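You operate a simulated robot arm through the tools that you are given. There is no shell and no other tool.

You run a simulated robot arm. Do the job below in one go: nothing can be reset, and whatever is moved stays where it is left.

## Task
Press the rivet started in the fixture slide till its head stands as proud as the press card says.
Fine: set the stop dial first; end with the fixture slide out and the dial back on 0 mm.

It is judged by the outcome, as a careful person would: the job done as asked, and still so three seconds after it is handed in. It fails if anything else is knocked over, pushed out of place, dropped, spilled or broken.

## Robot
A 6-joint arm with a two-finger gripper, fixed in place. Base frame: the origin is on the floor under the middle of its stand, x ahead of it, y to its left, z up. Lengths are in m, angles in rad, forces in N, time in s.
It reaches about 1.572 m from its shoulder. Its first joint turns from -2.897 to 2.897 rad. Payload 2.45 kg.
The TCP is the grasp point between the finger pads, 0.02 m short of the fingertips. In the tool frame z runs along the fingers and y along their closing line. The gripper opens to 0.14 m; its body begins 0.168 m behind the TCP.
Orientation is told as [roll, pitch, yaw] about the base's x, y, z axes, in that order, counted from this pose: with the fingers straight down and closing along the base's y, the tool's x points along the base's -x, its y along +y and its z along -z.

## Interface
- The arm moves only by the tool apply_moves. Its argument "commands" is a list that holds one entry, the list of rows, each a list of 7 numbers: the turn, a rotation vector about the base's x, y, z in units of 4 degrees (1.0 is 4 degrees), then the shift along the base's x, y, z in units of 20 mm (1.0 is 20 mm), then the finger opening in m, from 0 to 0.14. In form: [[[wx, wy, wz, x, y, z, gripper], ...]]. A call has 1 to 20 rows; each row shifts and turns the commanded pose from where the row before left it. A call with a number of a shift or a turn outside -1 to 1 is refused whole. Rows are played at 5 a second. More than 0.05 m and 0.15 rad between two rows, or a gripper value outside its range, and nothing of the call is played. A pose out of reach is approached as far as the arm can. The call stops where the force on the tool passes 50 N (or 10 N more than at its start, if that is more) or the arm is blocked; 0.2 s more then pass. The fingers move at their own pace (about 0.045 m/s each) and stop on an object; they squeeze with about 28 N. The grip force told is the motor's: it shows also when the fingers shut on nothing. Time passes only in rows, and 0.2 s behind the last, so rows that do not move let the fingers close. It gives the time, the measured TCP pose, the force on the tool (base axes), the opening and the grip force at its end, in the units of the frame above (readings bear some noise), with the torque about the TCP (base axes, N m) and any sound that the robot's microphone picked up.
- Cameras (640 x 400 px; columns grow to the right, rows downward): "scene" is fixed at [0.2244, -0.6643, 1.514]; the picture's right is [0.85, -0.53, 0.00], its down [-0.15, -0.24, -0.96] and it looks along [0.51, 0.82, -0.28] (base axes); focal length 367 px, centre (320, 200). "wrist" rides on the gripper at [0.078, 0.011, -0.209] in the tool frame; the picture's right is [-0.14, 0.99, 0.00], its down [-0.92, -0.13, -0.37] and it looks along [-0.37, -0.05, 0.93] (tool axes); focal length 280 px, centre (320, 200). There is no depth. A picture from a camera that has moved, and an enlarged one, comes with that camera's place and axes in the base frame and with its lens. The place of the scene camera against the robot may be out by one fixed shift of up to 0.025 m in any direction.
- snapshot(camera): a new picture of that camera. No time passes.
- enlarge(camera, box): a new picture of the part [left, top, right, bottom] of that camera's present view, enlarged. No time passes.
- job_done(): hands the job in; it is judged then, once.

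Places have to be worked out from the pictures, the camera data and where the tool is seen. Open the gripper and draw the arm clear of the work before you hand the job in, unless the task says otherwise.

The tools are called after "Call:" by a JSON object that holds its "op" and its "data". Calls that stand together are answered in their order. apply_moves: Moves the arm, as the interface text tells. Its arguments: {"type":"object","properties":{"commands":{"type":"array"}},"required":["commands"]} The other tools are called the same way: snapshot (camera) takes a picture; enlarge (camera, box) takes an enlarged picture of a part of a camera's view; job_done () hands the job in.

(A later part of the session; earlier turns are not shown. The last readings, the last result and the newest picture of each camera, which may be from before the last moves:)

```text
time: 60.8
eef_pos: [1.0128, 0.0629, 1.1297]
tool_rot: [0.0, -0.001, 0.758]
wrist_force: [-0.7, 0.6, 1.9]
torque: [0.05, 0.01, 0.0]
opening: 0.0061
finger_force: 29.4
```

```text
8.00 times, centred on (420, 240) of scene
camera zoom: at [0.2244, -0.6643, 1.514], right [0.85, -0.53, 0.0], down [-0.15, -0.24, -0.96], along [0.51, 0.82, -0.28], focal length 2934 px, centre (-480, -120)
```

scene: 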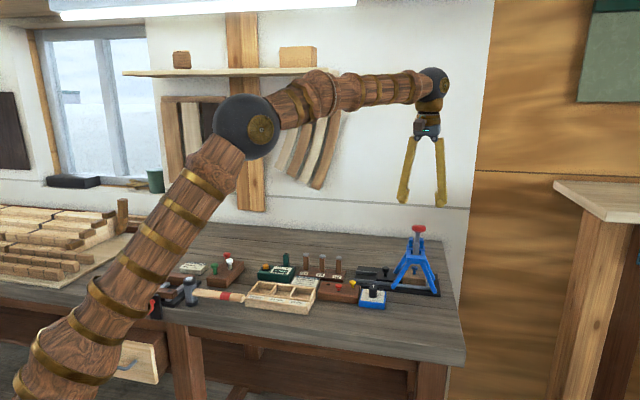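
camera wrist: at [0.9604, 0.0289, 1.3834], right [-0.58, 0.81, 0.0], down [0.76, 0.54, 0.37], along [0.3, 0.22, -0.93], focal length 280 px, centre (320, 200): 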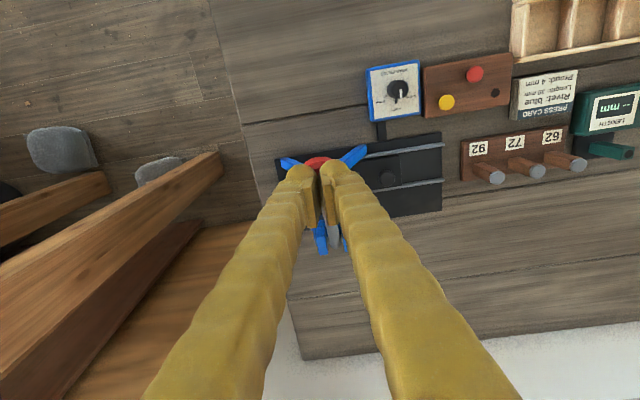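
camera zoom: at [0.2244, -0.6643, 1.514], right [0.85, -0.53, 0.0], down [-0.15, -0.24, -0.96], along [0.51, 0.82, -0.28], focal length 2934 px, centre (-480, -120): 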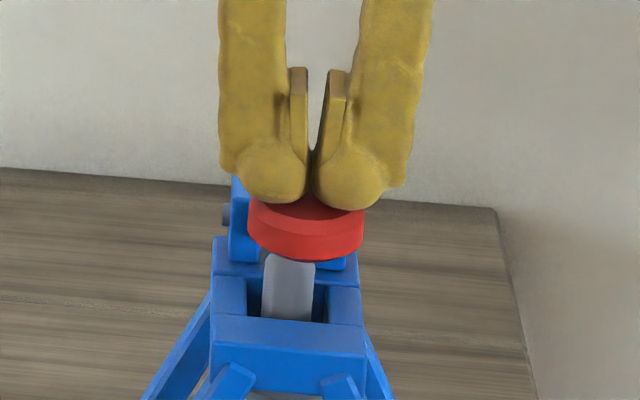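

The ram is now on the rivet head, with about 14 mm of shank still showing. I'll keep pressing in small steps and watch the force.

Call:
{"op": "apply_moves", "data": {"commands": [[[0, 0, 0, -0.07, -0.068, -0.28, 0.0], [0, 0, 0, -0.066, -0.064, -0.285, 0.0], [0, 0, 0, 0, 0, 0, 0.0]]]}}

Call:
{"op": "enlarge", "data": {"camera": "scene", "box": [395, 215, 445, 290]}}

```text
time: 61.6
eef_pos: [1.009, 0.0615, 1.1172]
tool_rot: [0.002, -0.001, 0.758]
wrist_force: [-3.0, -2.5, 5.0]
torque: [0.05, 0.09, 0.06]
opening: 0.0
finger_force: 29.5
```

```text
5.33 times, centred on (420, 252) of scene
camera zoom: at [0.2244, -0.6643, 1.514], right [0.85, -0.53, 0.0], down [-0.15, -0.24, -0.96], along [0.51, 0.82, -0.28], focal length 1956 px, centre (-213, -80)
```

zoom: 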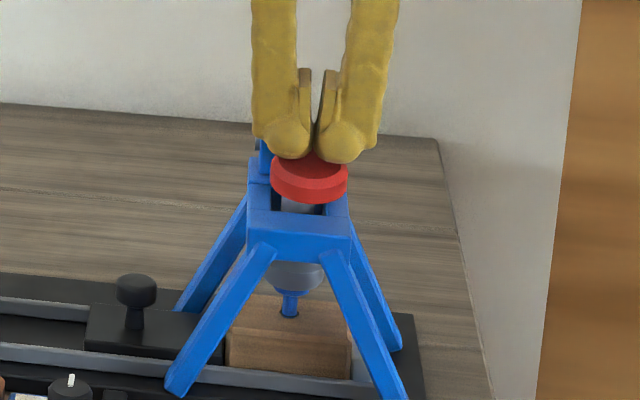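

Smooth so far at 5 N. Continuing in small steps.

Call:
{"op": "apply_moves", "data": {"commands": [[[0, 0, 0, -0.07, -0.068, -0.285, 0.0], [0, 0, 0, -0.062, -0.06, -0.29, 0.0], [0, 0, 0, 0, 0, 0, 0.0]]]}}

Call:
{"op": "enlarge", "data": {"camera": "scene", "box": [395, 215, 445, 290]}}

```text
time: 62.4
eef_pos: [1.0065, 0.059, 1.1045]
tool_rot: [0.002, -0.003, 0.757]
wrist_force: [-0.3, -1.5, 2.4]
torque: [0.01, -0.01, 0.03]
opening: 0.0
finger_force: 28.9
```

```text
5.33 times, centred on (420, 252) of scene
camera zoom: at [0.2244, -0.6643, 1.514], right [0.85, -0.53, 0.0], down [-0.15, -0.24, -0.96], along [0.51, 0.82, -0.28], focal length 1956 px, centre (-213, -80)
```

zoom: 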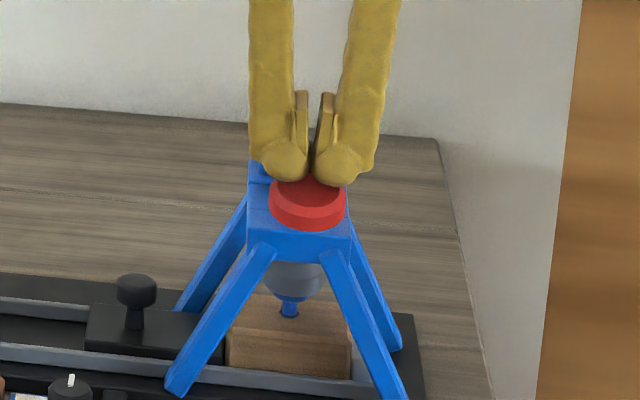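

Zooming in on the contact and on the rivet before going further.

Call:
{"op": "enlarge", "data": {"camera": "scene", "box": [400, 225, 440, 265]}}

Call:
{"op": "enlarge", "data": {"camera": "scene", "box": [400, 250, 440, 290]}}

Call:
{"op": "snapshot", "data": {"camera": "wrist"}}

```text
10.00 times, centred on (420, 245) of scene
camera zoom: at [0.2244, -0.6643, 1.514], right [0.85, -0.53, 0.0], down [-0.15, -0.24, -0.96], along [0.51, 0.82, -0.28], focal length 3667 px, centre (-680, -250)
```

zoom: 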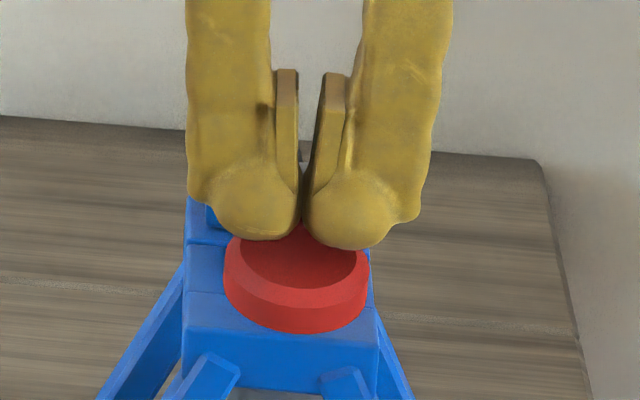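

```text
10.00 times, centred on (420, 270) of scene
camera zoom: at [0.2244, -0.6643, 1.514], right [0.85, -0.53, 0.0], down [-0.15, -0.24, -0.96], along [0.51, 0.82, -0.28], focal length 3667 px, centre (-680, -500)
```

zoom: 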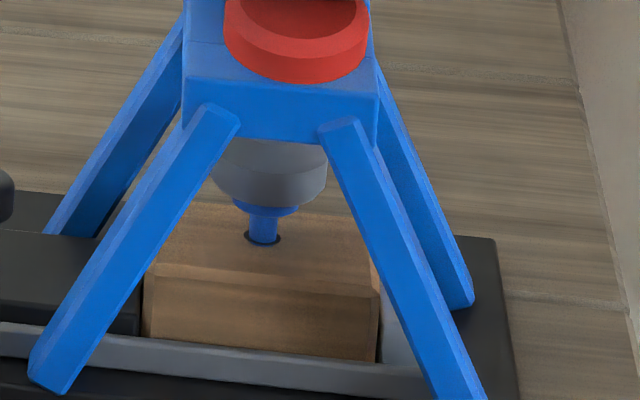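

```text
taken
camera wrist: at [0.9414, 0.0109, 1.3133], right [-0.58, 0.81, 0.0], down [0.76, 0.54, 0.37], along [0.3, 0.22, -0.93], focal length 280 px, centre (320, 200)
```

wrist: 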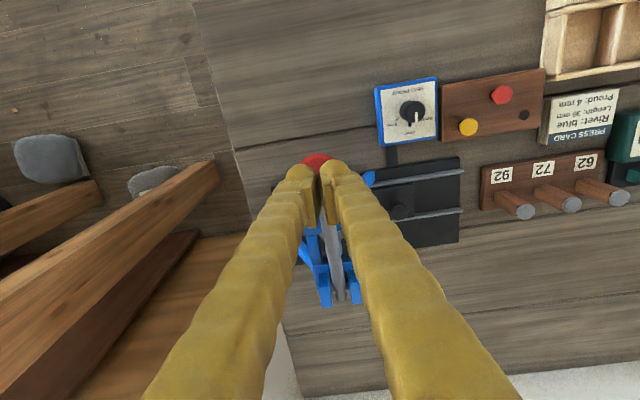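

The rivet shank showing has dropped to about 9 mm and the force is still low. The tips ride on the rear of the tilting disc, so the next steps move a bit further forward as well as down.

Call:
{"op": "apply_moves", "data": {"commands": [[[0, 0, 0, -0.16, -0.155, -0.25, 0.0], [0, 0, 0, -0.144, -0.139, -0.3, 0.0], [0, 0, 0, 0, 0, 0, 0.0]]]}}

Call:
{"op": "enlarge", "data": {"camera": "scene", "box": [400, 225, 440, 265]}}

Call:
{"op": "enlarge", "data": {"camera": "scene", "box": [400, 250, 440, 290]}}

```text
time: 63.2
eef_pos: [0.9992, 0.0533, 1.0936]
tool_rot: [-0.001, 0.0, 0.757]
wrist_force: [-0.9, 0.4, 1.7]
torque: [0.03, -0.04, 0.02]
opening: 0.0
finger_force: 29.7
```

```text
10.00 times, centred on (420, 245) of scene
camera zoom: at [0.2244, -0.6643, 1.514], right [0.85, -0.53, 0.0], down [-0.15, -0.24, -0.96], along [0.51, 0.82, -0.28], focal length 3667 px, centre (-680, -250)
```

zoom: 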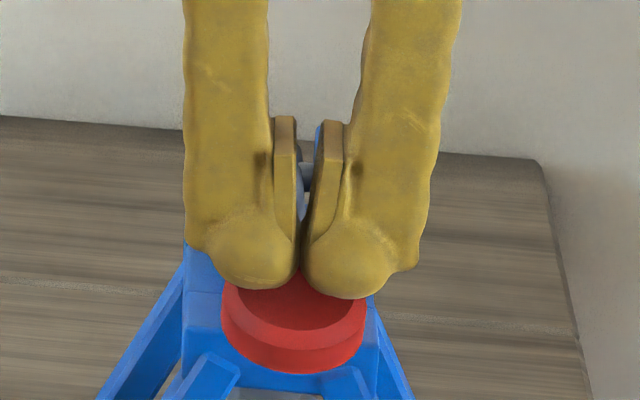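

```text
10.00 times, centred on (420, 270) of scene
camera zoom: at [0.2244, -0.6643, 1.514], right [0.85, -0.53, 0.0], down [-0.15, -0.24, -0.96], along [0.51, 0.82, -0.28], focal length 3667 px, centre (-680, -500)
```

zoom: 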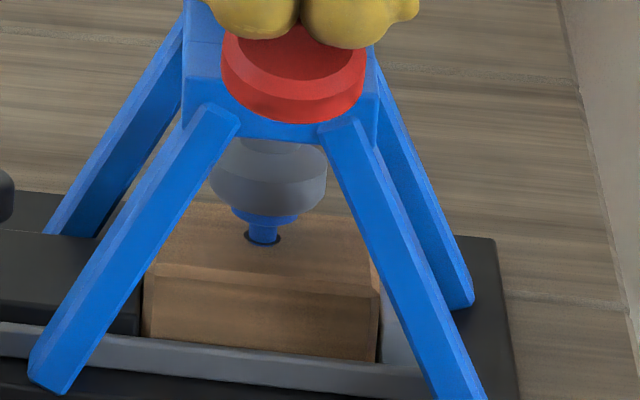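

About 6 mm of shank still shows. Continuing down in small steps.

Call:
{"op": "apply_moves", "data": {"commands": [[[0, 0, 0, -0.09, -0.087, -0.25, 0.0], [0, 0, 0, -0.09, -0.087, -0.25, 0.0], [0, 0, 0, 0, 0, 0, 0.0]]]}}

Call:
{"op": "enlarge", "data": {"camera": "scene", "box": [400, 250, 440, 290]}}

```text
time: 64.0
eef_pos: [0.9964, 0.0484, 1.0826]
tool_rot: [0.0, 0.001, 0.758]
wrist_force: [-0.1, -1.4, 1.8]
torque: [0.0, -0.01, 0.04]
opening: 0.0
finger_force: 29.3
```

```text
10.00 times, centred on (420, 270) of scene
camera zoom: at [0.2244, -0.6643, 1.514], right [0.85, -0.53, 0.0], down [-0.15, -0.24, -0.96], along [0.51, 0.82, -0.28], focal length 3667 px, centre (-680, -500)
```

zoom: 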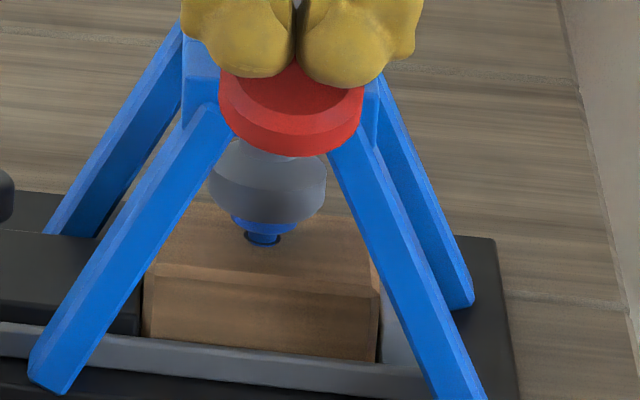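

I'll zoom in closer on the rivet before the last bit.

Call:
{"op": "enlarge", "data": {"camera": "scene", "box": [408, 262, 426, 280]}}

```text
16.00 times, centred on (417, 271) of scene
camera zoom: at [0.2244, -0.6643, 1.514], right [0.85, -0.53, 0.0], down [-0.15, -0.24, -0.96], along [0.51, 0.82, -0.28], focal length 5868 px, centre (-1232, -936)
```

zoom: 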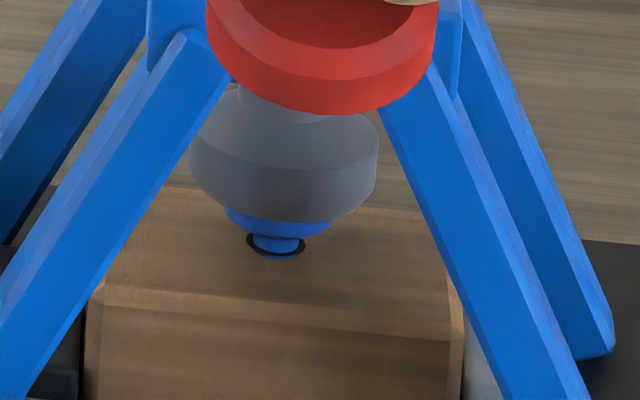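

Roughly 5 mm still under the head. I'll press on slowly, expecting the stop soon.

Call:
{"op": "apply_moves", "data": {"commands": [[[0, 0, 0, -0.05, -0.048, -0.2, 0.0], [0, 0, 0, -0.04, -0.04, -0.2, 0.0], [0, 0, 0, 0, 0, 0, 0.0]]]}}

Call:
{"op": "enlarge", "data": {"camera": "scene", "box": [408, 262, 426, 280]}}

Call:
{"op": "enlarge", "data": {"camera": "scene", "box": [395, 225, 445, 275]}}

```text
time: 64.8
eef_pos: [0.9958, 0.0467, 1.0757]
tool_rot: [0.001, -0.001, 0.757]
wrist_force: [-0.1, 0.5, 2.1]
torque: [0.02, -0.01, 0.02]
opening: 0.0002
finger_force: 29.5
```

```text
16.00 times, centred on (417, 271) of scene
camera zoom: at [0.2244, -0.6643, 1.514], right [0.85, -0.53, 0.0], down [-0.15, -0.24, -0.96], along [0.51, 0.82, -0.28], focal length 5868 px, centre (-1232, -936)
```

zoom: 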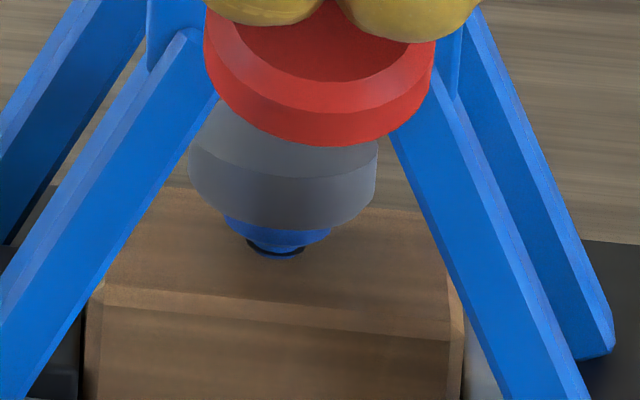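

```text
8.00 times, centred on (420, 250) of scene
camera zoom: at [0.2244, -0.6643, 1.514], right [0.85, -0.53, 0.0], down [-0.15, -0.24, -0.96], along [0.51, 0.82, -0.28], focal length 2934 px, centre (-480, -200)
```

zoom: 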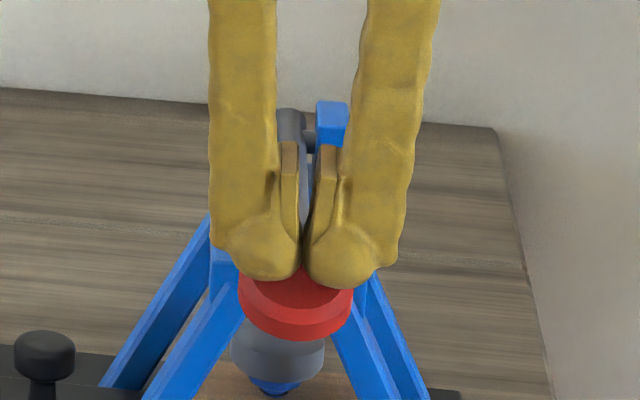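

The gap is now near 4 mm by eye, but no hard stop has been felt. I'll advance only about 1 mm and read the force.

Call:
{"op": "apply_moves", "data": {"commands": [[[0, 0, 0, 0, 0, -0.06, 0.0], [0, 0, 0, 0, 0, 0, 0.0]]]}}

Call:
{"op": "enlarge", "data": {"camera": "scene", "box": [408, 262, 426, 280]}}

```text
time: 65.4
eef_pos: [0.9942, 0.0466, 1.0754]
tool_rot: [0.001, -0.001, 0.757]
wrist_force: [1.2, -0.4, 2.4]
torque: [0.0, -0.02, -0.01]
opening: 0.0
finger_force: 29.0
```

```text
16.00 times, centred on (417, 271) of scene
camera zoom: at [0.2244, -0.6643, 1.514], right [0.85, -0.53, 0.0], down [-0.15, -0.24, -0.96], along [0.51, 0.82, -0.28], focal length 5868 px, centre (-1232, -936)
```

zoom: 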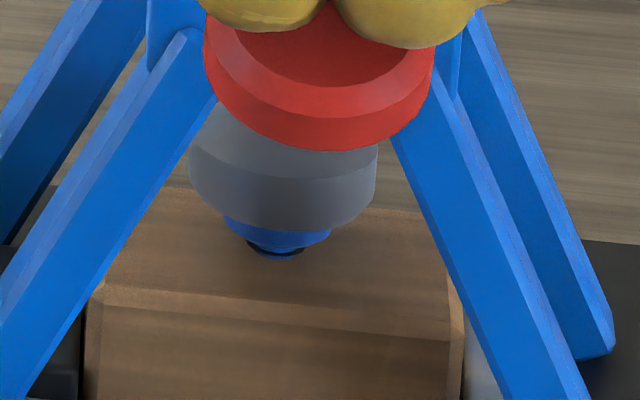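

Still free. Another 1.5 mm.

Call:
{"op": "apply_moves", "data": {"commands": [[[0, 0, 0, -0.01, -0.01, -0.075, 0.0], [0, 0, 0, 0, 0, 0, 0.0]]]}}

Call:
{"op": "enlarge", "data": {"camera": "scene", "box": [408, 262, 426, 280]}}

```text
time: 66.0
eef_pos: [0.994, 0.0475, 1.0751]
tool_rot: [0.001, -0.001, 0.757]
wrist_force: [-0.9, -3.7, 2.0]
torque: [-0.04, -0.04, 0.03]
opening: 0.0
finger_force: 29.5
```

```text
16.00 times, centred on (417, 271) of scene
camera zoom: at [0.2244, -0.6643, 1.514], right [0.85, -0.53, 0.0], down [-0.15, -0.24, -0.96], along [0.51, 0.82, -0.28], focal length 5868 px, centre (-1232, -936)
```

zoom: 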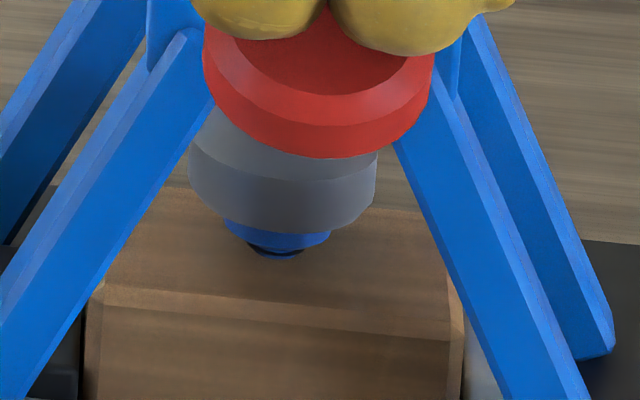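

My refined estimate, using the true viewing angle, is still about 4.5 mm under the head. I'll continue in 1.5 mm handle steps.

Call:
{"op": "apply_moves", "data": {"commands": [[[0, 0, 0, -0.01, -0.01, -0.075, 0.0], [0, 0, 0, 0, 0, 0, 0.0]]]}}

Call:
{"op": "apply_moves", "data": {"commands": [[[0, 0, 0, -0.01, -0.01, -0.075, 0.0], [0, 0, 0, 0, 0, 0, 0.0]]]}}

Call:
{"op": "enlarge", "data": {"camera": "scene", "box": [408, 262, 426, 280]}}

```text
time: 66.6
eef_pos: [0.9937, 0.0461, 1.0728]
tool_rot: [0.0, -0.001, 0.758]
wrist_force: [0.5, -0.5, 3.6]
torque: [0.03, -0.04, 0.03]
opening: 0.0
finger_force: 29.0
```

```text
time: 67.2
eef_pos: [0.9928, 0.0456, 1.0728]
tool_rot: [0.0, -0.001, 0.758]
wrist_force: [-0.4, 2.4, 11.0]
torque: [0.23, -0.07, -0.01]
opening: 0.0058
finger_force: 29.2
```

```text
16.00 times, centred on (417, 271) of scene
camera zoom: at [0.2244, -0.6643, 1.514], right [0.85, -0.53, 0.0], down [-0.15, -0.24, -0.96], along [0.51, 0.82, -0.28], focal length 5868 px, centre (-1232, -936)
```

zoom: 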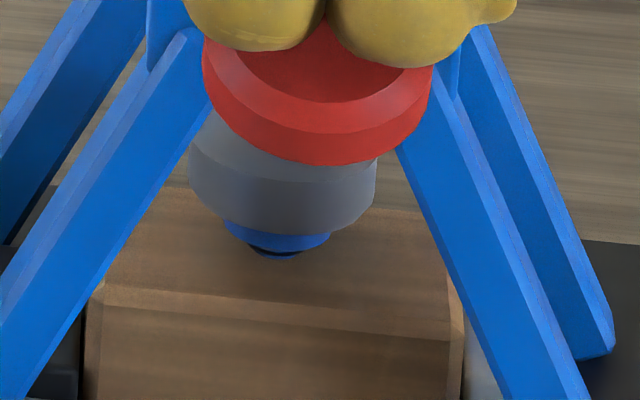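

Force now rises to 11 N with the gap at about 4.1 mm, so this looks like the stop. One more small push to confirm it is firmly seated.

Call:
{"op": "apply_moves", "data": {"commands": [[[0, 0, 0, 0, 0, -0.06, 0.0], [0, 0, 0, 0, 0, 0, 0.0]]]}}

Call:
{"op": "enlarge", "data": {"camera": "scene", "box": [408, 262, 426, 280]}}

Call:
{"op": "enlarge", "data": {"camera": "scene", "box": [395, 225, 445, 275]}}

```text
time: 67.8
eef_pos: [0.9927, 0.0462, 1.0725]
tool_rot: [-0.001, -0.003, 0.757]
wrist_force: [-15.6, 3.5, 21.2]
torque: [0.38, 0.07, 0.27]
opening: 0.0059
finger_force: 29.9
```

```text
16.00 times, centred on (417, 271) of scene
camera zoom: at [0.2244, -0.6643, 1.514], right [0.85, -0.53, 0.0], down [-0.15, -0.24, -0.96], along [0.51, 0.82, -0.28], focal length 5868 px, centre (-1232, -936)
```

zoom: 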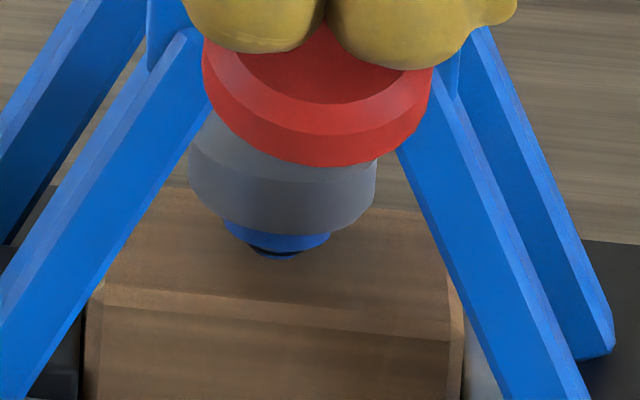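

```text
8.00 times, centred on (420, 250) of scene
camera zoom: at [0.2244, -0.6643, 1.514], right [0.85, -0.53, 0.0], down [-0.15, -0.24, -0.96], along [0.51, 0.82, -0.28], focal length 2934 px, centre (-480, -200)
```

zoom: 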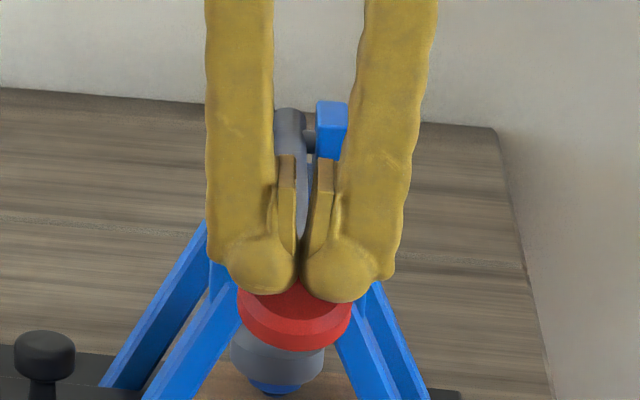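

The disc and rivet did not move while force doubled to 21 N, so the stop is holding. One last firm push to about 35 N makes sure of it.

Call:
{"op": "apply_moves", "data": {"commands": [[[0, 0, 0, 0.01, 0, -0.06, 0.0], [0, 0, 0, 0, 0, 0, 0.0]]]}}

Call:
{"op": "enlarge", "data": {"camera": "scene", "box": [408, 262, 426, 280]}}

```text
time: 68.4
eef_pos: [0.9933, 0.0456, 1.0725]
tool_rot: [0.0, 0.0, 0.758]
wrist_force: [-22.2, 3.0, 37.2]
torque: [0.6, 0.11, 0.38]
opening: 0.0059
finger_force: 29.4
```

```text
16.00 times, centred on (417, 271) of scene
camera zoom: at [0.2244, -0.6643, 1.514], right [0.85, -0.53, 0.0], down [-0.15, -0.24, -0.96], along [0.51, 0.82, -0.28], focal length 5868 px, centre (-1232, -936)
```

zoom: 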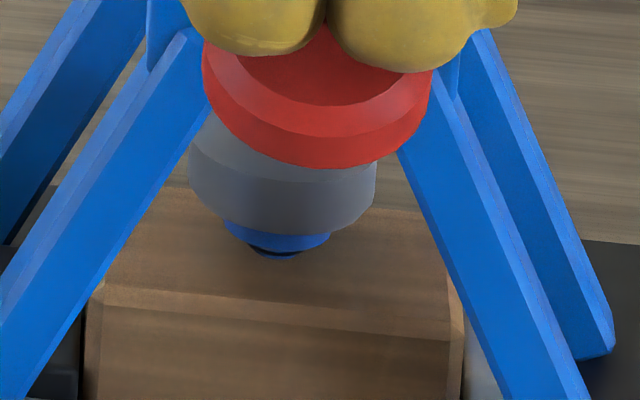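

At 37 N the rivet hasn't moved any further, so it's pressed to the stop. Now I lift off slowly and see whether the handle springs back on its own.

Call:
{"op": "apply_moves", "data": {"commands": [[[0, 0, 0, 0, 0, 0.15, 0.0], [0, 0, 0, 0, 0, 0.3, 0.0], [0, 0, 0, 0, 0, 0.5, 0.0], [0, 0, 0, 0, 0, 0.5, 0.0], [0, 0, 0, 0, 0, 0, 0.0]]]}}

Call:
{"op": "enlarge", "data": {"camera": "scene", "box": [385, 205, 455, 305]}}

```text
time: 69.6
eef_pos: [0.9955, 0.0466, 1.099]
tool_rot: [0.0, -0.003, 0.757]
wrist_force: [0.6, 0.7, 2.3]
torque: [0.02, 0.0, 0.03]
opening: 0.0002
finger_force: 29.1
```

```text
4.00 times, centred on (420, 255) of scene
camera zoom: at [0.2244, -0.6643, 1.514], right [0.85, -0.53, 0.0], down [-0.15, -0.24, -0.96], along [0.51, 0.82, -0.28], focal length 1467 px, centre (-80, -20)
```

zoom: 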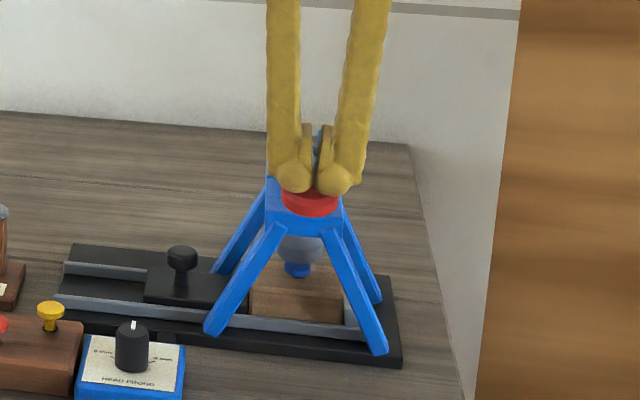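

The handle has a light return spring and follows the tool up. I'll keep lifting until it's back at rest and I'm clear.

Call:
{"op": "apply_moves", "data": {"commands": [[[0, 0, 0, 0.1, 0.1, 0.5, 0.0], [0, 0, 0, 0.1, 0.1, 0.5, 0.0], [0, 0, 0, 0.15, 0.15, 0.5, 0.0], [0, 0, 0, 0.15, 0.15, 0.5, 0.0], [0, 0, 0, 0.15, 0.15, 0.5, 0.0], [0, 0, 0, 0.1, 0.1, 0.6, 0.0], [0, 0, 0, 0, 0, 0.8, 0.0], [0, 0, 0, 0, 0, 1, 0.0], [0, 0, 0, 0, 0, 1, 0.0], [0, 0, 0, 0, 0, 0, 0.0]]]}}

Call:
{"op": "enlarge", "data": {"camera": "scene", "box": [360, 175, 460, 310]}}

Call:
{"op": "enlarge", "data": {"camera": "scene", "box": [408, 255, 428, 280]}}

```text
time: 71.8
eef_pos: [1.0105, 0.0601, 1.2166]
tool_rot: [-0.001, 0.0, 0.757]
wrist_force: [0.0, 0.2, -0.6]
torque: [0.0, 0.03, -0.03]
opening: 0.0001
finger_force: 29.5
```

```text
2.96 times, centred on (410, 242) of scene
camera zoom: at [0.2244, -0.6643, 1.514], right [0.85, -0.53, 0.0], down [-0.15, -0.24, -0.96], along [0.51, 0.82, -0.28], focal length 1087 px, centre (53, 74)
```

zoom: 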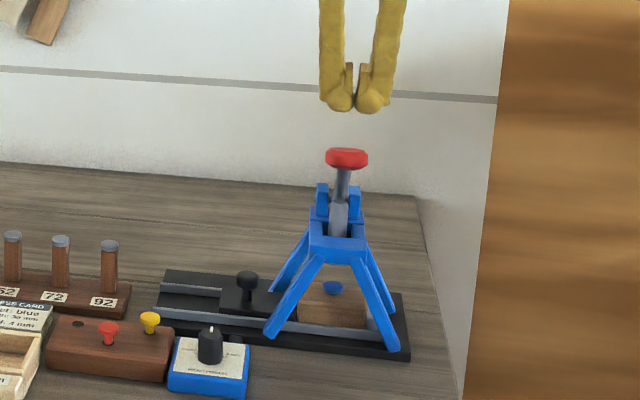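

```text
16.00 times, centred on (418, 268) of scene
camera zoom: at [0.2244, -0.6643, 1.514], right [0.85, -0.53, 0.0], down [-0.15, -0.24, -0.96], along [0.51, 0.82, -0.28], focal length 5868 px, centre (-1248, -880)
```

zoom: 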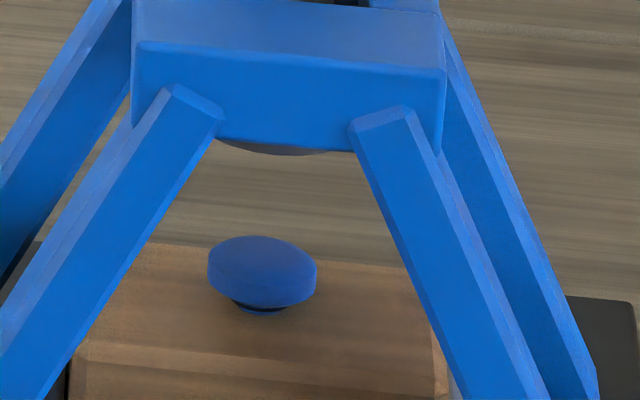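

The handle is back at rest and the rivet head stands about 4 mm proud. Next I move back over the slide's black knob at yaw −45° to pull the slide out.

Call:
{"op": "apply_moves", "data": {"commands": [[[0, 0, -1, -0.016, 0.34, 0, 0.05], [0, 0, -1, -0.016, 0.34, 0, 0.05], [0, 0, -1, -0.016, 0.34, 0, 0.05], [0, 0, -1, -0.016, 0.34, 0, 0.05], [0, 0, -1, -0.016, 0.34, 0, 0.05], [0, 0, -1, -0.016, 0.34, 0, 0.05], [0, 0, -1, -0.016, 0.34, 0, 0.05], [0, 0, -1, -0.016, 0.34, 0, 0.05], [0, 0, -1, -0.016, 0.34, 0, 0.05], [0, 0, -1, -0.016, 0.34, 0, 0.05], [0, 0, -1, -0.016, 0.34, 0, 0.05], [0, 0, -1, -0.016, 0.34, 0, 0.05], [0, 0, -1, -0.016, 0.34, 0, 0.05], [0, 0, -1, -0.016, 0.34, 0, 0.05], [0, 0, -1, -0.016, 0.34, 0, 0.05], [0, 0, -1, -0.016, 0.34, 0, 0.05], [0, 0, -1, -0.016, 0.34, 0, 0.05], [0, 0, -1, -0.016, 0.34, 0, 0.05], [0, 0, -1, -0.016, 0.34, 0, 0.05], [0, 0, -1, -0.016, 0.34, 0, 0.05]]]}}

Call:
{"op": "apply_moves", "data": {"commands": [[[0, 0, -1, 0, 0, 0, 0.05], [0, 0, -1, 0, 0, 0, 0.05], [0, 0, 0, 0, 0, -0.8, 0.05], [0, 0, 0, 0, 0, -0.9, 0.05], [0, 0, 0, 0, 0, -0.9, 0.05], [0, 0, 0, 0, 0, -0.9, 0.05], [0, 0, 0, 0, 0, -0.9, 0.05], [0, 0, 0, 0, 0, -0.9, 0.05], [0, 0, 0, 0, 0, -0.9, 0.05], [0, 0, 0, 0, 0, -0.9, 0.05], [0, 0, 0, 0, 0, 0, 0.05]]]}}

Call:
{"op": "snapshot", "data": {"camera": "wrist"}}

Call:
{"op": "enlarge", "data": {"camera": "scene", "box": [340, 205, 450, 310]}}

```text
time: 76.0
eef_pos: [1.0037, 0.1979, 1.2175]
tool_rot: [0.001, -0.004, -0.638]
wrist_force: [0.3, -0.2, -0.1]
torque: [0.04, 0.0, 0.01]
opening: 0.0499
finger_force: 0.1
```

```text
time: 78.4
eef_pos: [1.0037, 0.1986, 1.0731]
tool_rot: [0.0, -0.001, -0.778]
wrist_force: [-0.2, 0.2, -0.3]
torque: [0.02, -0.02, 0.0]
opening: 0.0502
finger_force: 0.0
```

```text
taken
camera wrist: at [0.9541, 0.2586, 1.2821], right [0.79, 0.61, 0.0], down [0.57, -0.74, 0.37], along [0.23, -0.29, -0.93], focal length 280 px, centre (320, 200)
```

wrist: 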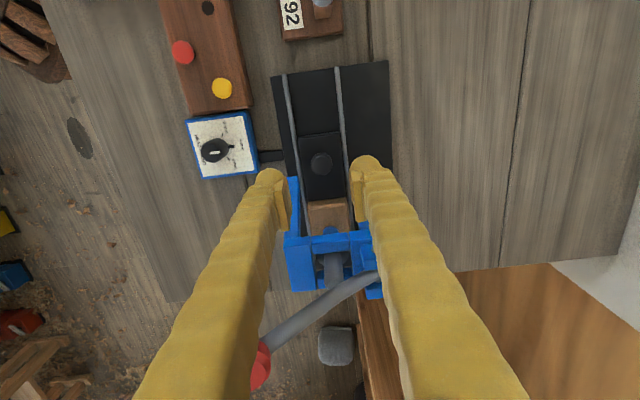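

```text
3.81 times, centred on (395, 258) of scene
camera zoom: at [0.2244, -0.6643, 1.514], right [0.85, -0.53, 0.0], down [-0.15, -0.24, -0.96], along [0.51, 0.82, -0.28], focal length 1397 px, centre (34, -19)
```

zoom: 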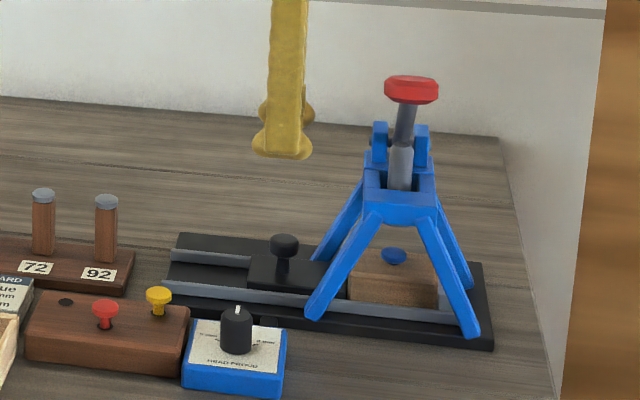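

The knob is nearly under the tool axis. Enlarging to refine the alignment.

Call:
{"op": "enlarge", "data": {"camera": "wrist", "box": [280, 120, 380, 220]}}

```text
4.00 times, centred on (330, 170) of wrist
camera zoom: at [0.9541, 0.2586, 1.2821], right [0.79, 0.61, 0.0], down [0.57, -0.74, 0.37], along [0.23, -0.29, -0.93], focal length 1122 px, centre (280, 320)
```

zoom: 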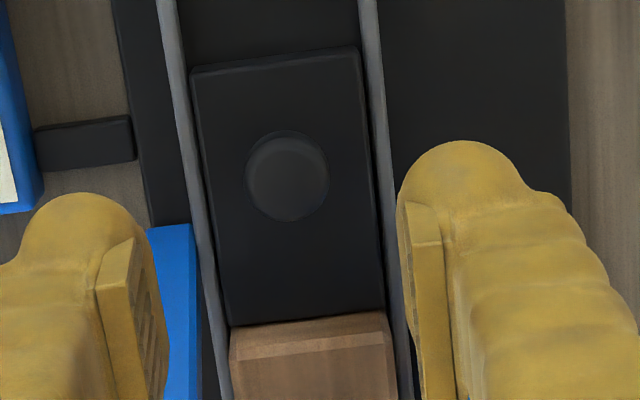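

The knob centre is at about (1.008, 0.1965). I'll descend to z≈0.953 with that correction.

Call:
{"op": "apply_moves", "data": {"commands": [[[0, 0, 0, 0.1, -0.05, -0.8, 0.05], [0, 0, 0, 0.1, -0.05, -0.9, 0.05], [0, 0, 0, 0, 0, -0.9, 0.05], [0, 0, 0, 0, 0, -0.9, 0.05], [0, 0, 0, 0, 0, -0.9, 0.05], [0, 0, 0, 0, 0, -0.9, 0.05], [0, 0, 0, 0, 0, -0.65, 0.05], [0, 0, 0, 0, 0, 0, 0.05]]]}}

Call:
{"op": "enlarge", "data": {"camera": "wrist", "box": [250, 110, 390, 250]}}

```text
time: 80.2
eef_pos: [1.0091, 0.196, 0.9553]
tool_rot: [-0.001, -0.004, -0.777]
wrist_force: [0.3, 0.1, -0.4]
torque: [-0.04, 0.02, 0.0]
opening: 0.05
finger_force: 0.1
```

```text
2.86 times, centred on (320, 180) of wrist
camera zoom: at [0.96, 0.257, 1.1633], right [0.79, 0.61, 0.0], down [0.57, -0.74, 0.37], along [0.23, -0.29, -0.93], focal length 801 px, centre (320, 257)
```

zoom: 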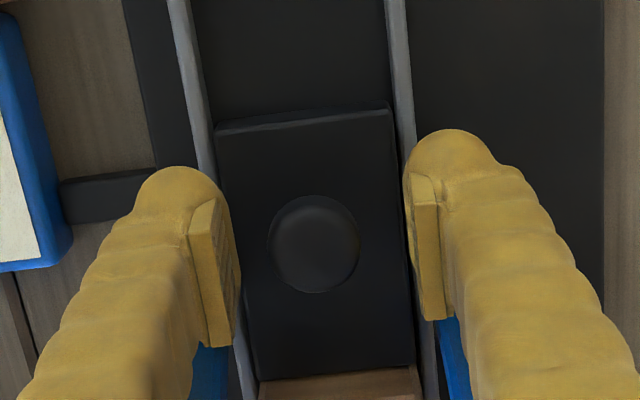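

The knob is about 1.4 mm toward the left pad, so I'll correct that, lower 2 mm and close.

Call:
{"op": "apply_moves", "data": {"commands": [[[0, 0, 0, -0.05, -0.04, -0.1, 0.05], [0, 0, 0, 0, 0, 0, 0.03], [0, 0, 0, 0, 0, 0, 0.02], [0, 0, 0, 0, 0, 0, 0.015], [0, 0, 0, 0, 0, 0, 0.015], [0, 0, 0, 0, 0, 0, 0.015]]]}}

```text
time: 81.6
eef_pos: [1.0079, 0.1941, 0.952]
tool_rot: [-0.001, -0.002, -0.779]
wrist_force: [-2.3, -2.4, -0.3]
torque: [-0.04, -0.05, 0.0]
opening: 0.0211
finger_force: 45.0
```

A clean, balanced grip. I'll pull the slide outward in 20 mm stretches, trimming side load as I go.

Call:
{"op": "apply_moves", "data": {"commands": [[[0, 0, 0, -0.088, 0.089, 0, 0.015], [0, 0, 0, -0.176, 0.178, 0, 0.015], [0, 0, 0, -0.176, 0.178, 0, 0.015], [0, 0, 0, -0.176, 0.178, 0, 0.015], [0, 0, 0, 0, 0, 0, 0.015]]]}}

```text
time: 82.8
eef_pos: [0.9959, 0.2075, 0.9526]
tool_rot: [-0.001, 0.0, -0.779]
wrist_force: [-21.3, -21.9, -1.1]
torque: [-0.02, 0.05, 0.03]
opening: 0.0215
finger_force: 44.7
```

Call:
{"op": "apply_moves", "data": {"commands": [[[0, 0, 0, -0.05, -0.05, 0, 0.015], [0, 0, 0, -0.176, 0.178, 0, 0.015], [0, 0, 0, -0.176, 0.178, 0, 0.015], [0, 0, 0, -0.176, 0.178, 0, 0.015], [0, 0, 0, 0, 0, 0, 0.015]]]}}

```text
time: 84.0
eef_pos: [0.9843, 0.2185, 0.9522]
tool_rot: [0.0, -0.004, -0.778]
wrist_force: [1.2, 0.0, -9.7]
torque: [-0.03, 0.02, 0.01]
opening: 0.0215
finger_force: 45.2
```

Trimmed well: forces are near zero apart from 10 N down. Continuing outward with a slight lowering.

Call:
{"op": "apply_moves", "data": {"commands": [[[0, 0, 0, -0.176, 0.178, -0.02, 0.015], [0, 0, 0, -0.176, 0.178, 0, 0.015], [0, 0, 0, -0.176, 0.178, 0, 0.015], [0, 0, 0, 0, 0, 0, 0.015]]]}}

```text
time: 85.0
eef_pos: [0.9723, 0.2291, 0.9519]
tool_rot: [0.002, -0.002, -0.777]
wrist_force: [-3.1, -3.1, -5.4]
torque: [-0.08, -0.07, 0.02]
opening: 0.0212
finger_force: 44.7
```

The slide is moving freely with negligible load. Continuing the next stretch.

Call:
{"op": "apply_moves", "data": {"commands": [[[0, 0, 0, -0.18, 0.175, 0, 0.015], [0, 0, 0, -0.18, 0.175, 0, 0.015], [0, 0, 0, -0.18, 0.175, 0, 0.015], [0, 0, 0, 0, 0, 0, 0.015]]]}}

Call:
{"op": "snapshot", "data": {"camera": "wrist"}}

```text
time: 86.0
eef_pos: [0.9627, 0.2391, 0.9523]
tool_rot: [0.002, -0.002, -0.777]
wrist_force: [30.1, 29.1, -4.7]
torque: [0.03, -0.03, -0.02]
opening: 0.0214
finger_force: 44.9
```

```text
taken
camera wrist: at [0.9135, 0.3002, 1.1611], right [0.79, 0.61, 0.0], down [0.57, -0.74, 0.37], along [0.23, -0.29, -0.93], focal length 280 px, centre (320, 200)
```

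wrist: 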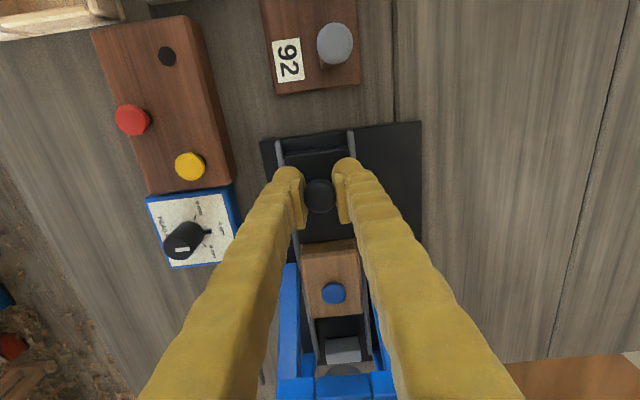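

Side load has climbed to +42 N, so I'll trim +v by 2 mm first and then continue.

Call:
{"op": "apply_moves", "data": {"commands": [[[0, 0, 0, 0.065, 0.065, 0, 0.015], [0, 0, 0, -0.12, 0.125, 0, 0.015], [0, 0, 0, -0.12, 0.125, 0, 0.015], [0, 0, 0, 0, 0, 0, 0.015]]]}}

```text
time: 87.0
eef_pos: [0.958, 0.244, 0.9529]
tool_rot: [0.0, -0.003, -0.778]
wrist_force: [8.7, 8.3, 2.8]
torque: [-0.02, 0.0, 0.01]
opening: 0.0212
finger_force: 44.9
```

Call:
{"op": "apply_moves", "data": {"commands": [[[0, 0, 0, 0.02, 0.02, 0, 0.015], [0, 0, 0, -0.17, 0.184, 0, 0.015], [0, 0, 0, -0.17, 0.184, 0, 0.015], [0, 0, 0, -0.17, 0.184, 0, 0.015], [0, 0, 0, 0, 0, 0, 0.015]]]}}

Call:
{"op": "snapshot", "data": {"camera": "wrist"}}

Call:
{"op": "enlarge", "data": {"camera": "scene", "box": [340, 205, 450, 310]}}

```text
time: 88.2
eef_pos: [0.9481, 0.2554, 0.9527]
tool_rot: [-0.002, 0.0, -0.779]
wrist_force: [-13.7, -14.2, -9.1]
torque: [-0.07, -0.01, 0.01]
opening: 0.0212
finger_force: 44.7
```

```text
taken
camera wrist: at [0.8987, 0.3167, 1.1612], right [0.79, 0.61, 0.0], down [0.57, -0.74, 0.37], along [0.22, -0.29, -0.93], focal length 280 px, centre (320, 200)
```

wrist: 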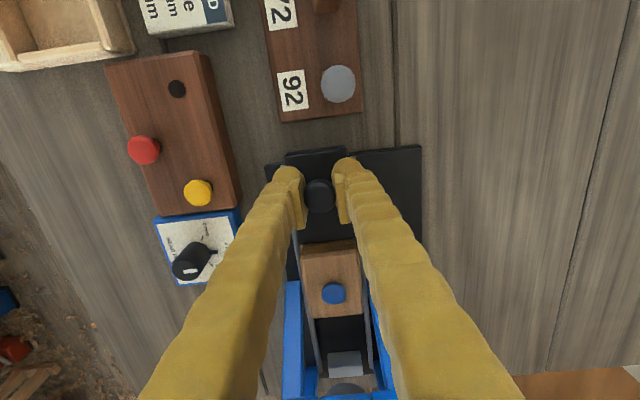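

```text
3.81 times, centred on (395, 258) of scene
camera zoom: at [0.2244, -0.6643, 1.514], right [0.85, -0.53, 0.0], down [-0.15, -0.24, -0.96], along [0.51, 0.82, -0.28], focal length 1397 px, centre (34, -19)
```

zoom: 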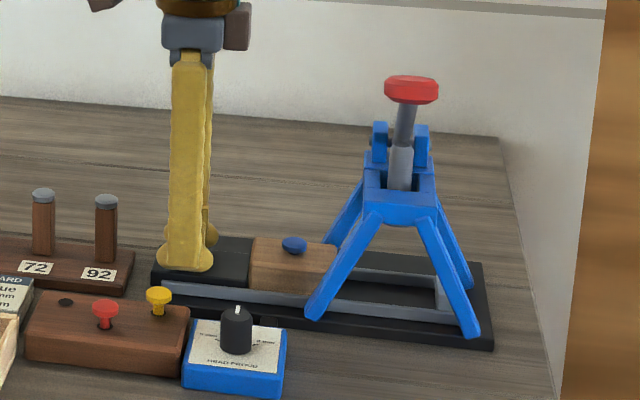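

About 17 mm remain to the original out position. I'll trim −v by 0.9 mm and go on.

Call:
{"op": "apply_moves", "data": {"commands": [[[0, 0, 0, -0.033, -0.032, -0.02, 0.015], [0, 0, 0, -0.176, 0.178, 0, 0.015], [0, 0, 0, -0.176, 0.178, 0, 0.015], [0, 0, 0, -0.1, 0.101, 0, 0.015], [0, 0, 0, 0, 0, 0, 0.015]]]}}

Call:
{"op": "enlarge", "data": {"camera": "scene", "box": [340, 215, 450, 310]}}

```text
time: 89.4
eef_pos: [0.9384, 0.2635, 0.9513]
tool_rot: [-0.001, -0.002, -0.777]
wrist_force: [-10.2, -12.6, -6.4]
torque: [-0.1, -0.09, 0.0]
opening: 0.0213
finger_force: 45.5
```

```text
4.21 times, centred on (395, 262) of scene
camera zoom: at [0.2244, -0.6643, 1.514], right [0.85, -0.53, 0.0], down [-0.15, -0.24, -0.96], along [0.51, 0.82, -0.28], focal length 1544 px, centre (4, -63)
```

zoom: 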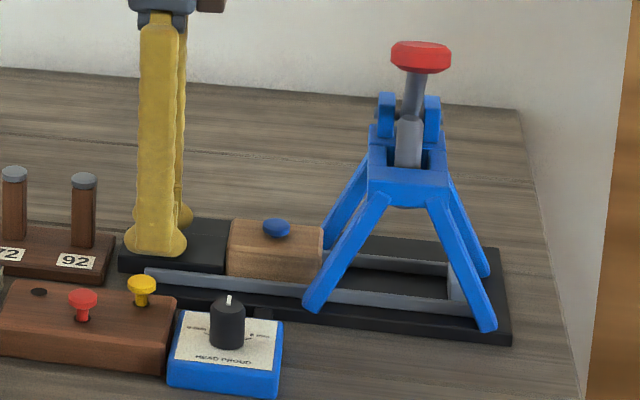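

Compared with the starting picture, the slide is about 3 mm short of its original out position. I'll finish that gently, feeling for an out-stop.

Call:
{"op": "apply_moves", "data": {"commands": [[[0, 0, 0, -0.03, -0.03, -0.01, 0.015], [0, 0, 0, -0.06, 0.061, 0, 0.015], [0, 0, 0, -0.06, 0.061, 0, 0.015], [0, 0, 0, 0, 0, 0, 0.015]]]}}

Call:
{"op": "enlarge", "data": {"camera": "scene", "box": [340, 215, 450, 310]}}

```text
time: 90.4
eef_pos: [0.9359, 0.2652, 0.9526]
tool_rot: [0.003, -0.005, -0.778]
wrist_force: [37.5, -13.1, -9.8]
torque: [-0.25, -0.27, -0.02]
opening: 0.0213
finger_force: 45.2
```

```text
4.21 times, centred on (395, 262) of scene
camera zoom: at [0.2244, -0.6643, 1.514], right [0.85, -0.53, 0.0], down [-0.15, -0.24, -0.96], along [0.51, 0.82, -0.28], focal length 1544 px, centre (4, -63)
```

zoom: 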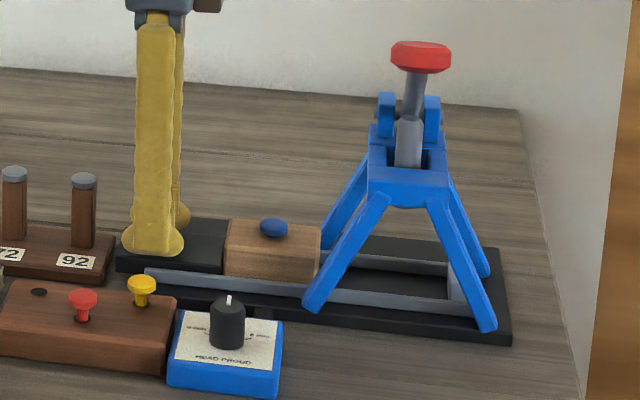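

The 36 N back along the axis says the slide is at its out-stop, and its position matches the start picture. I'll relax the load, open the fingers and lift off.

Call:
{"op": "apply_moves", "data": {"commands": [[[0, 0, 0, 0.06, -0.02, 0, 0.015], [0, 0, 0, 0, 0, 0, 0.03], [0, 0, 0, 0, 0, 0, 0.05], [0, 0, 0, 0, 0, 0, 0.05], [0, 0, 0, 0, 0, 0.5, 0.05], [0, 0, 0, 0, 0, 1, 0.05], [0, 0, 0, 0, 0, 1, 0.05], [0, 0, 0, 0, 0, 1, 0.05], [0, 0, 0, 0, 0, 1, 0.05], [0, 0, 0, 0, 0, 0.5, 0.05], [0, 0, 0, 0, 0, 0, 0.05]]]}}

Call:
{"op": "snapshot", "data": {"camera": "wrist"}}

Call:
{"op": "enlarge", "data": {"camera": "scene", "box": [340, 215, 450, 310]}}

Call:
{"op": "enlarge", "data": {"camera": "scene", "box": [370, 255, 410, 295]}}

```text
time: 92.8
eef_pos: [0.9364, 0.2651, 1.0514]
tool_rot: [0.0, -0.002, -0.778]
wrist_force: [0.4, 0.0, -0.5]
torque: [0.0, 0.03, -0.02]
opening: 0.05
finger_force: 0.0
```

```text
taken
camera wrist: at [0.8884, 0.3273, 1.2598], right [0.79, 0.61, 0.0], down [0.57, -0.74, 0.37], along [0.23, -0.29, -0.93], focal length 280 px, centre (320, 200)
```

wrist: 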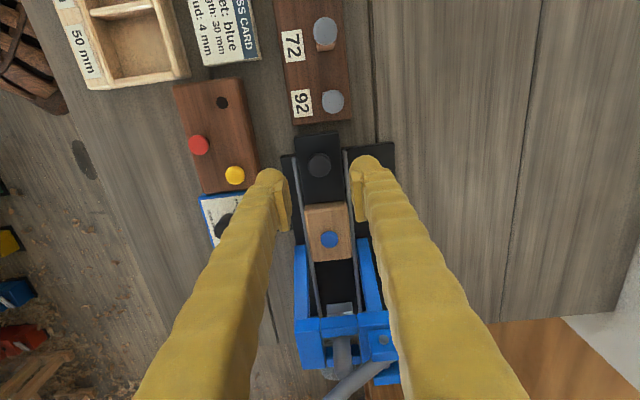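

```text
4.21 times, centred on (395, 262) of scene
camera zoom: at [0.2244, -0.6643, 1.514], right [0.85, -0.53, 0.0], down [-0.15, -0.24, -0.96], along [0.51, 0.82, -0.28], focal length 1544 px, centre (4, -63)
```

zoom: 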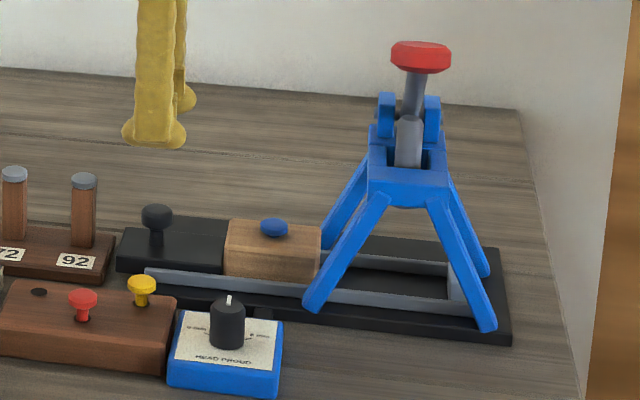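

```text
10.00 times, centred on (390, 275) of scene
camera zoom: at [0.2244, -0.6643, 1.514], right [0.85, -0.53, 0.0], down [-0.15, -0.24, -0.96], along [0.51, 0.82, -0.28], focal length 3667 px, centre (-380, -550)
```

zoom: 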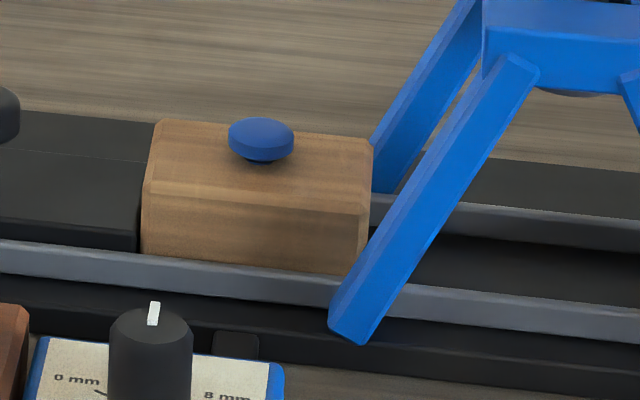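

The slide is out, the rivet is pressed, and nothing else has shifted. Last part is the dial from 4 mm back to 0: I'll go above the dial at yaw ≈ −85°, which keeps the fingers off the nub and the rivet stand for a 60° turn.

Call:
{"op": "apply_moves", "data": {"commands": [[[0, 0, -1, -0.21, -0.7, 0, 0.05], [0, 0, -1, -0.21, -0.7, 0, 0.05], [0, 0, -1, -0.21, -0.7, 0, 0.05], [0, 0, -1, -0.21, -0.7, 0, 0.05], [0, 0, -1, -0.21, -0.7, 0, 0.05], [0, 0, -1, -0.21, -0.7, 0, 0.05], [0, 0, -1, -0.21, -0.7, 0, 0.05], [0, 0, -1, -0.21, -0.7, 0, 0.05], [0, 0, -1, -0.21, -0.7, 0, 0.05], [0, 0, -1, -0.21, -0.7, 0, 0.05], [0, 0, 0, 0, 0, -0.8, 0.05], [0, 0, 0, 0, 0, -0.8, 0.05], [0, 0, 0, 0, 0, -0.8, 0.05], [0, 0, 0, 0, 0, -0.6, 0.05], [0, 0, 0, 0, 0, 0, 0.05]]]}}

Call:
{"op": "enlarge", "data": {"camera": "wrist", "box": [250, 110, 390, 250]}}

Call:
{"op": "enlarge", "data": {"camera": "scene", "box": [340, 245, 410, 313]}}

```text
time: 96.0
eef_pos: [0.8956, 0.1266, 0.9923]
tool_rot: [-0.001, -0.001, -1.476]
wrist_force: [0.5, -0.7, 0.0]
torque: [-0.02, -0.02, 0.02]
opening: 0.0501
finger_force: 0.0
```

```text
2.86 times, centred on (320, 180) of wrist
camera zoom: at [0.8981, 0.2041, 1.2008], right [1.0, -0.04, 0.0], down [-0.04, -0.93, 0.37], along [-0.02, -0.37, -0.93], focal length 801 px, centre (320, 257)
```

zoom: 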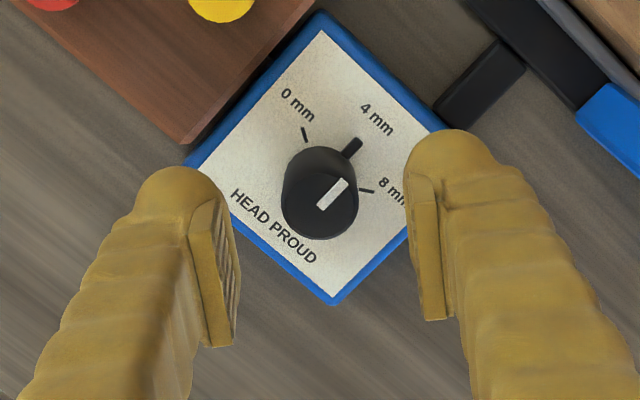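

```text
5.88 times, centred on (375, 279) of scene
camera zoom: at [0.2244, -0.6643, 1.514], right [0.85, -0.53, 0.0], down [-0.15, -0.24, -0.96], along [0.51, 0.82, -0.28], focal length 2157 px, centre (-4, -265)
```

zoom: 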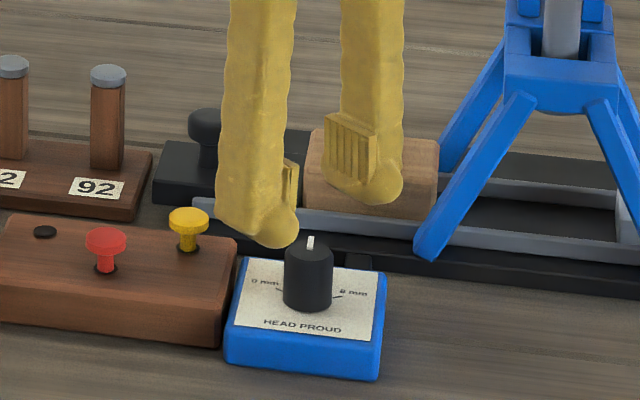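

The pointer sits squarely on 4 mm and the knob is centred under the gripper. I'll descend to z≈0.959 and close on it.

Call:
{"op": "apply_moves", "data": {"commands": [[[0, 0, 0, 0.015, 0, -0.55, 0.05], [0, 0, 0, 0, 0, -0.55, 0.05], [0, 0, 0, 0, 0, -0.55, 0.05], [0, 0, 0, 0, 0, 0, 0.03], [0, 0, 0, 0, 0, 0, 0.02], [0, 0, 0, 0, 0, 0, 0.015], [0, 0, 0, 0, 0, 0, 0.015], [0, 0, 0, 0, 0, 0, 0.015]]]}}

Call:
{"op": "enlarge", "data": {"camera": "wrist", "box": [250, 110, 390, 250]}}

```text
time: 97.8
eef_pos: [0.8944, 0.1276, 0.9608]
tool_rot: [0.0, -0.001, -1.477]
wrist_force: [-15.0, -1.4, 0.7]
torque: [-0.04, 0.1, -0.03]
opening: 0.0245
finger_force: 45.1
```

```text
2.86 times, centred on (320, 180) of wrist
camera zoom: at [0.8979, 0.2048, 1.1685], right [1.0, -0.04, 0.0], down [-0.04, -0.93, 0.37], along [-0.02, -0.37, -0.93], focal length 801 px, centre (320, 257)
```

zoom: 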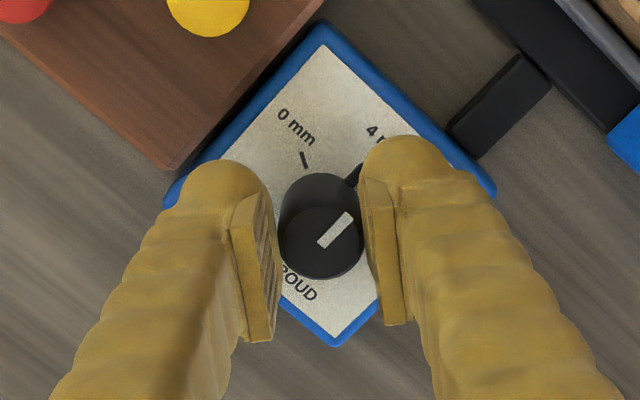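

Gripped well at 24.5 mm. I'll trim −0.7 mm in x and turn 20°, then check the load.

Call:
{"op": "apply_moves", "data": {"commands": [[[0, 0, 0, -0.035, 0, 0, 0.015], [0, 0, 1, 0, 0, 0, 0.015], [0, 0, 1, 0, 0, 0, 0.015], [0, 0, 1, 0, 0, 0, 0.015], [0, 0, 1, 0, 0, 0, 0.015], [0, 0, 1, 0, 0, 0, 0.015], [0, 0, 0, 0, 0, 0, 0.015]]]}}

```text
time: 99.4
eef_pos: [0.895, 0.126, 0.9599]
tool_rot: [0.002, -0.002, -1.127]
wrist_force: [-7.5, 19.2, 22.1]
torque: [0.2, 0.1, -0.01]
opening: 0.0247
finger_force: 44.8
```

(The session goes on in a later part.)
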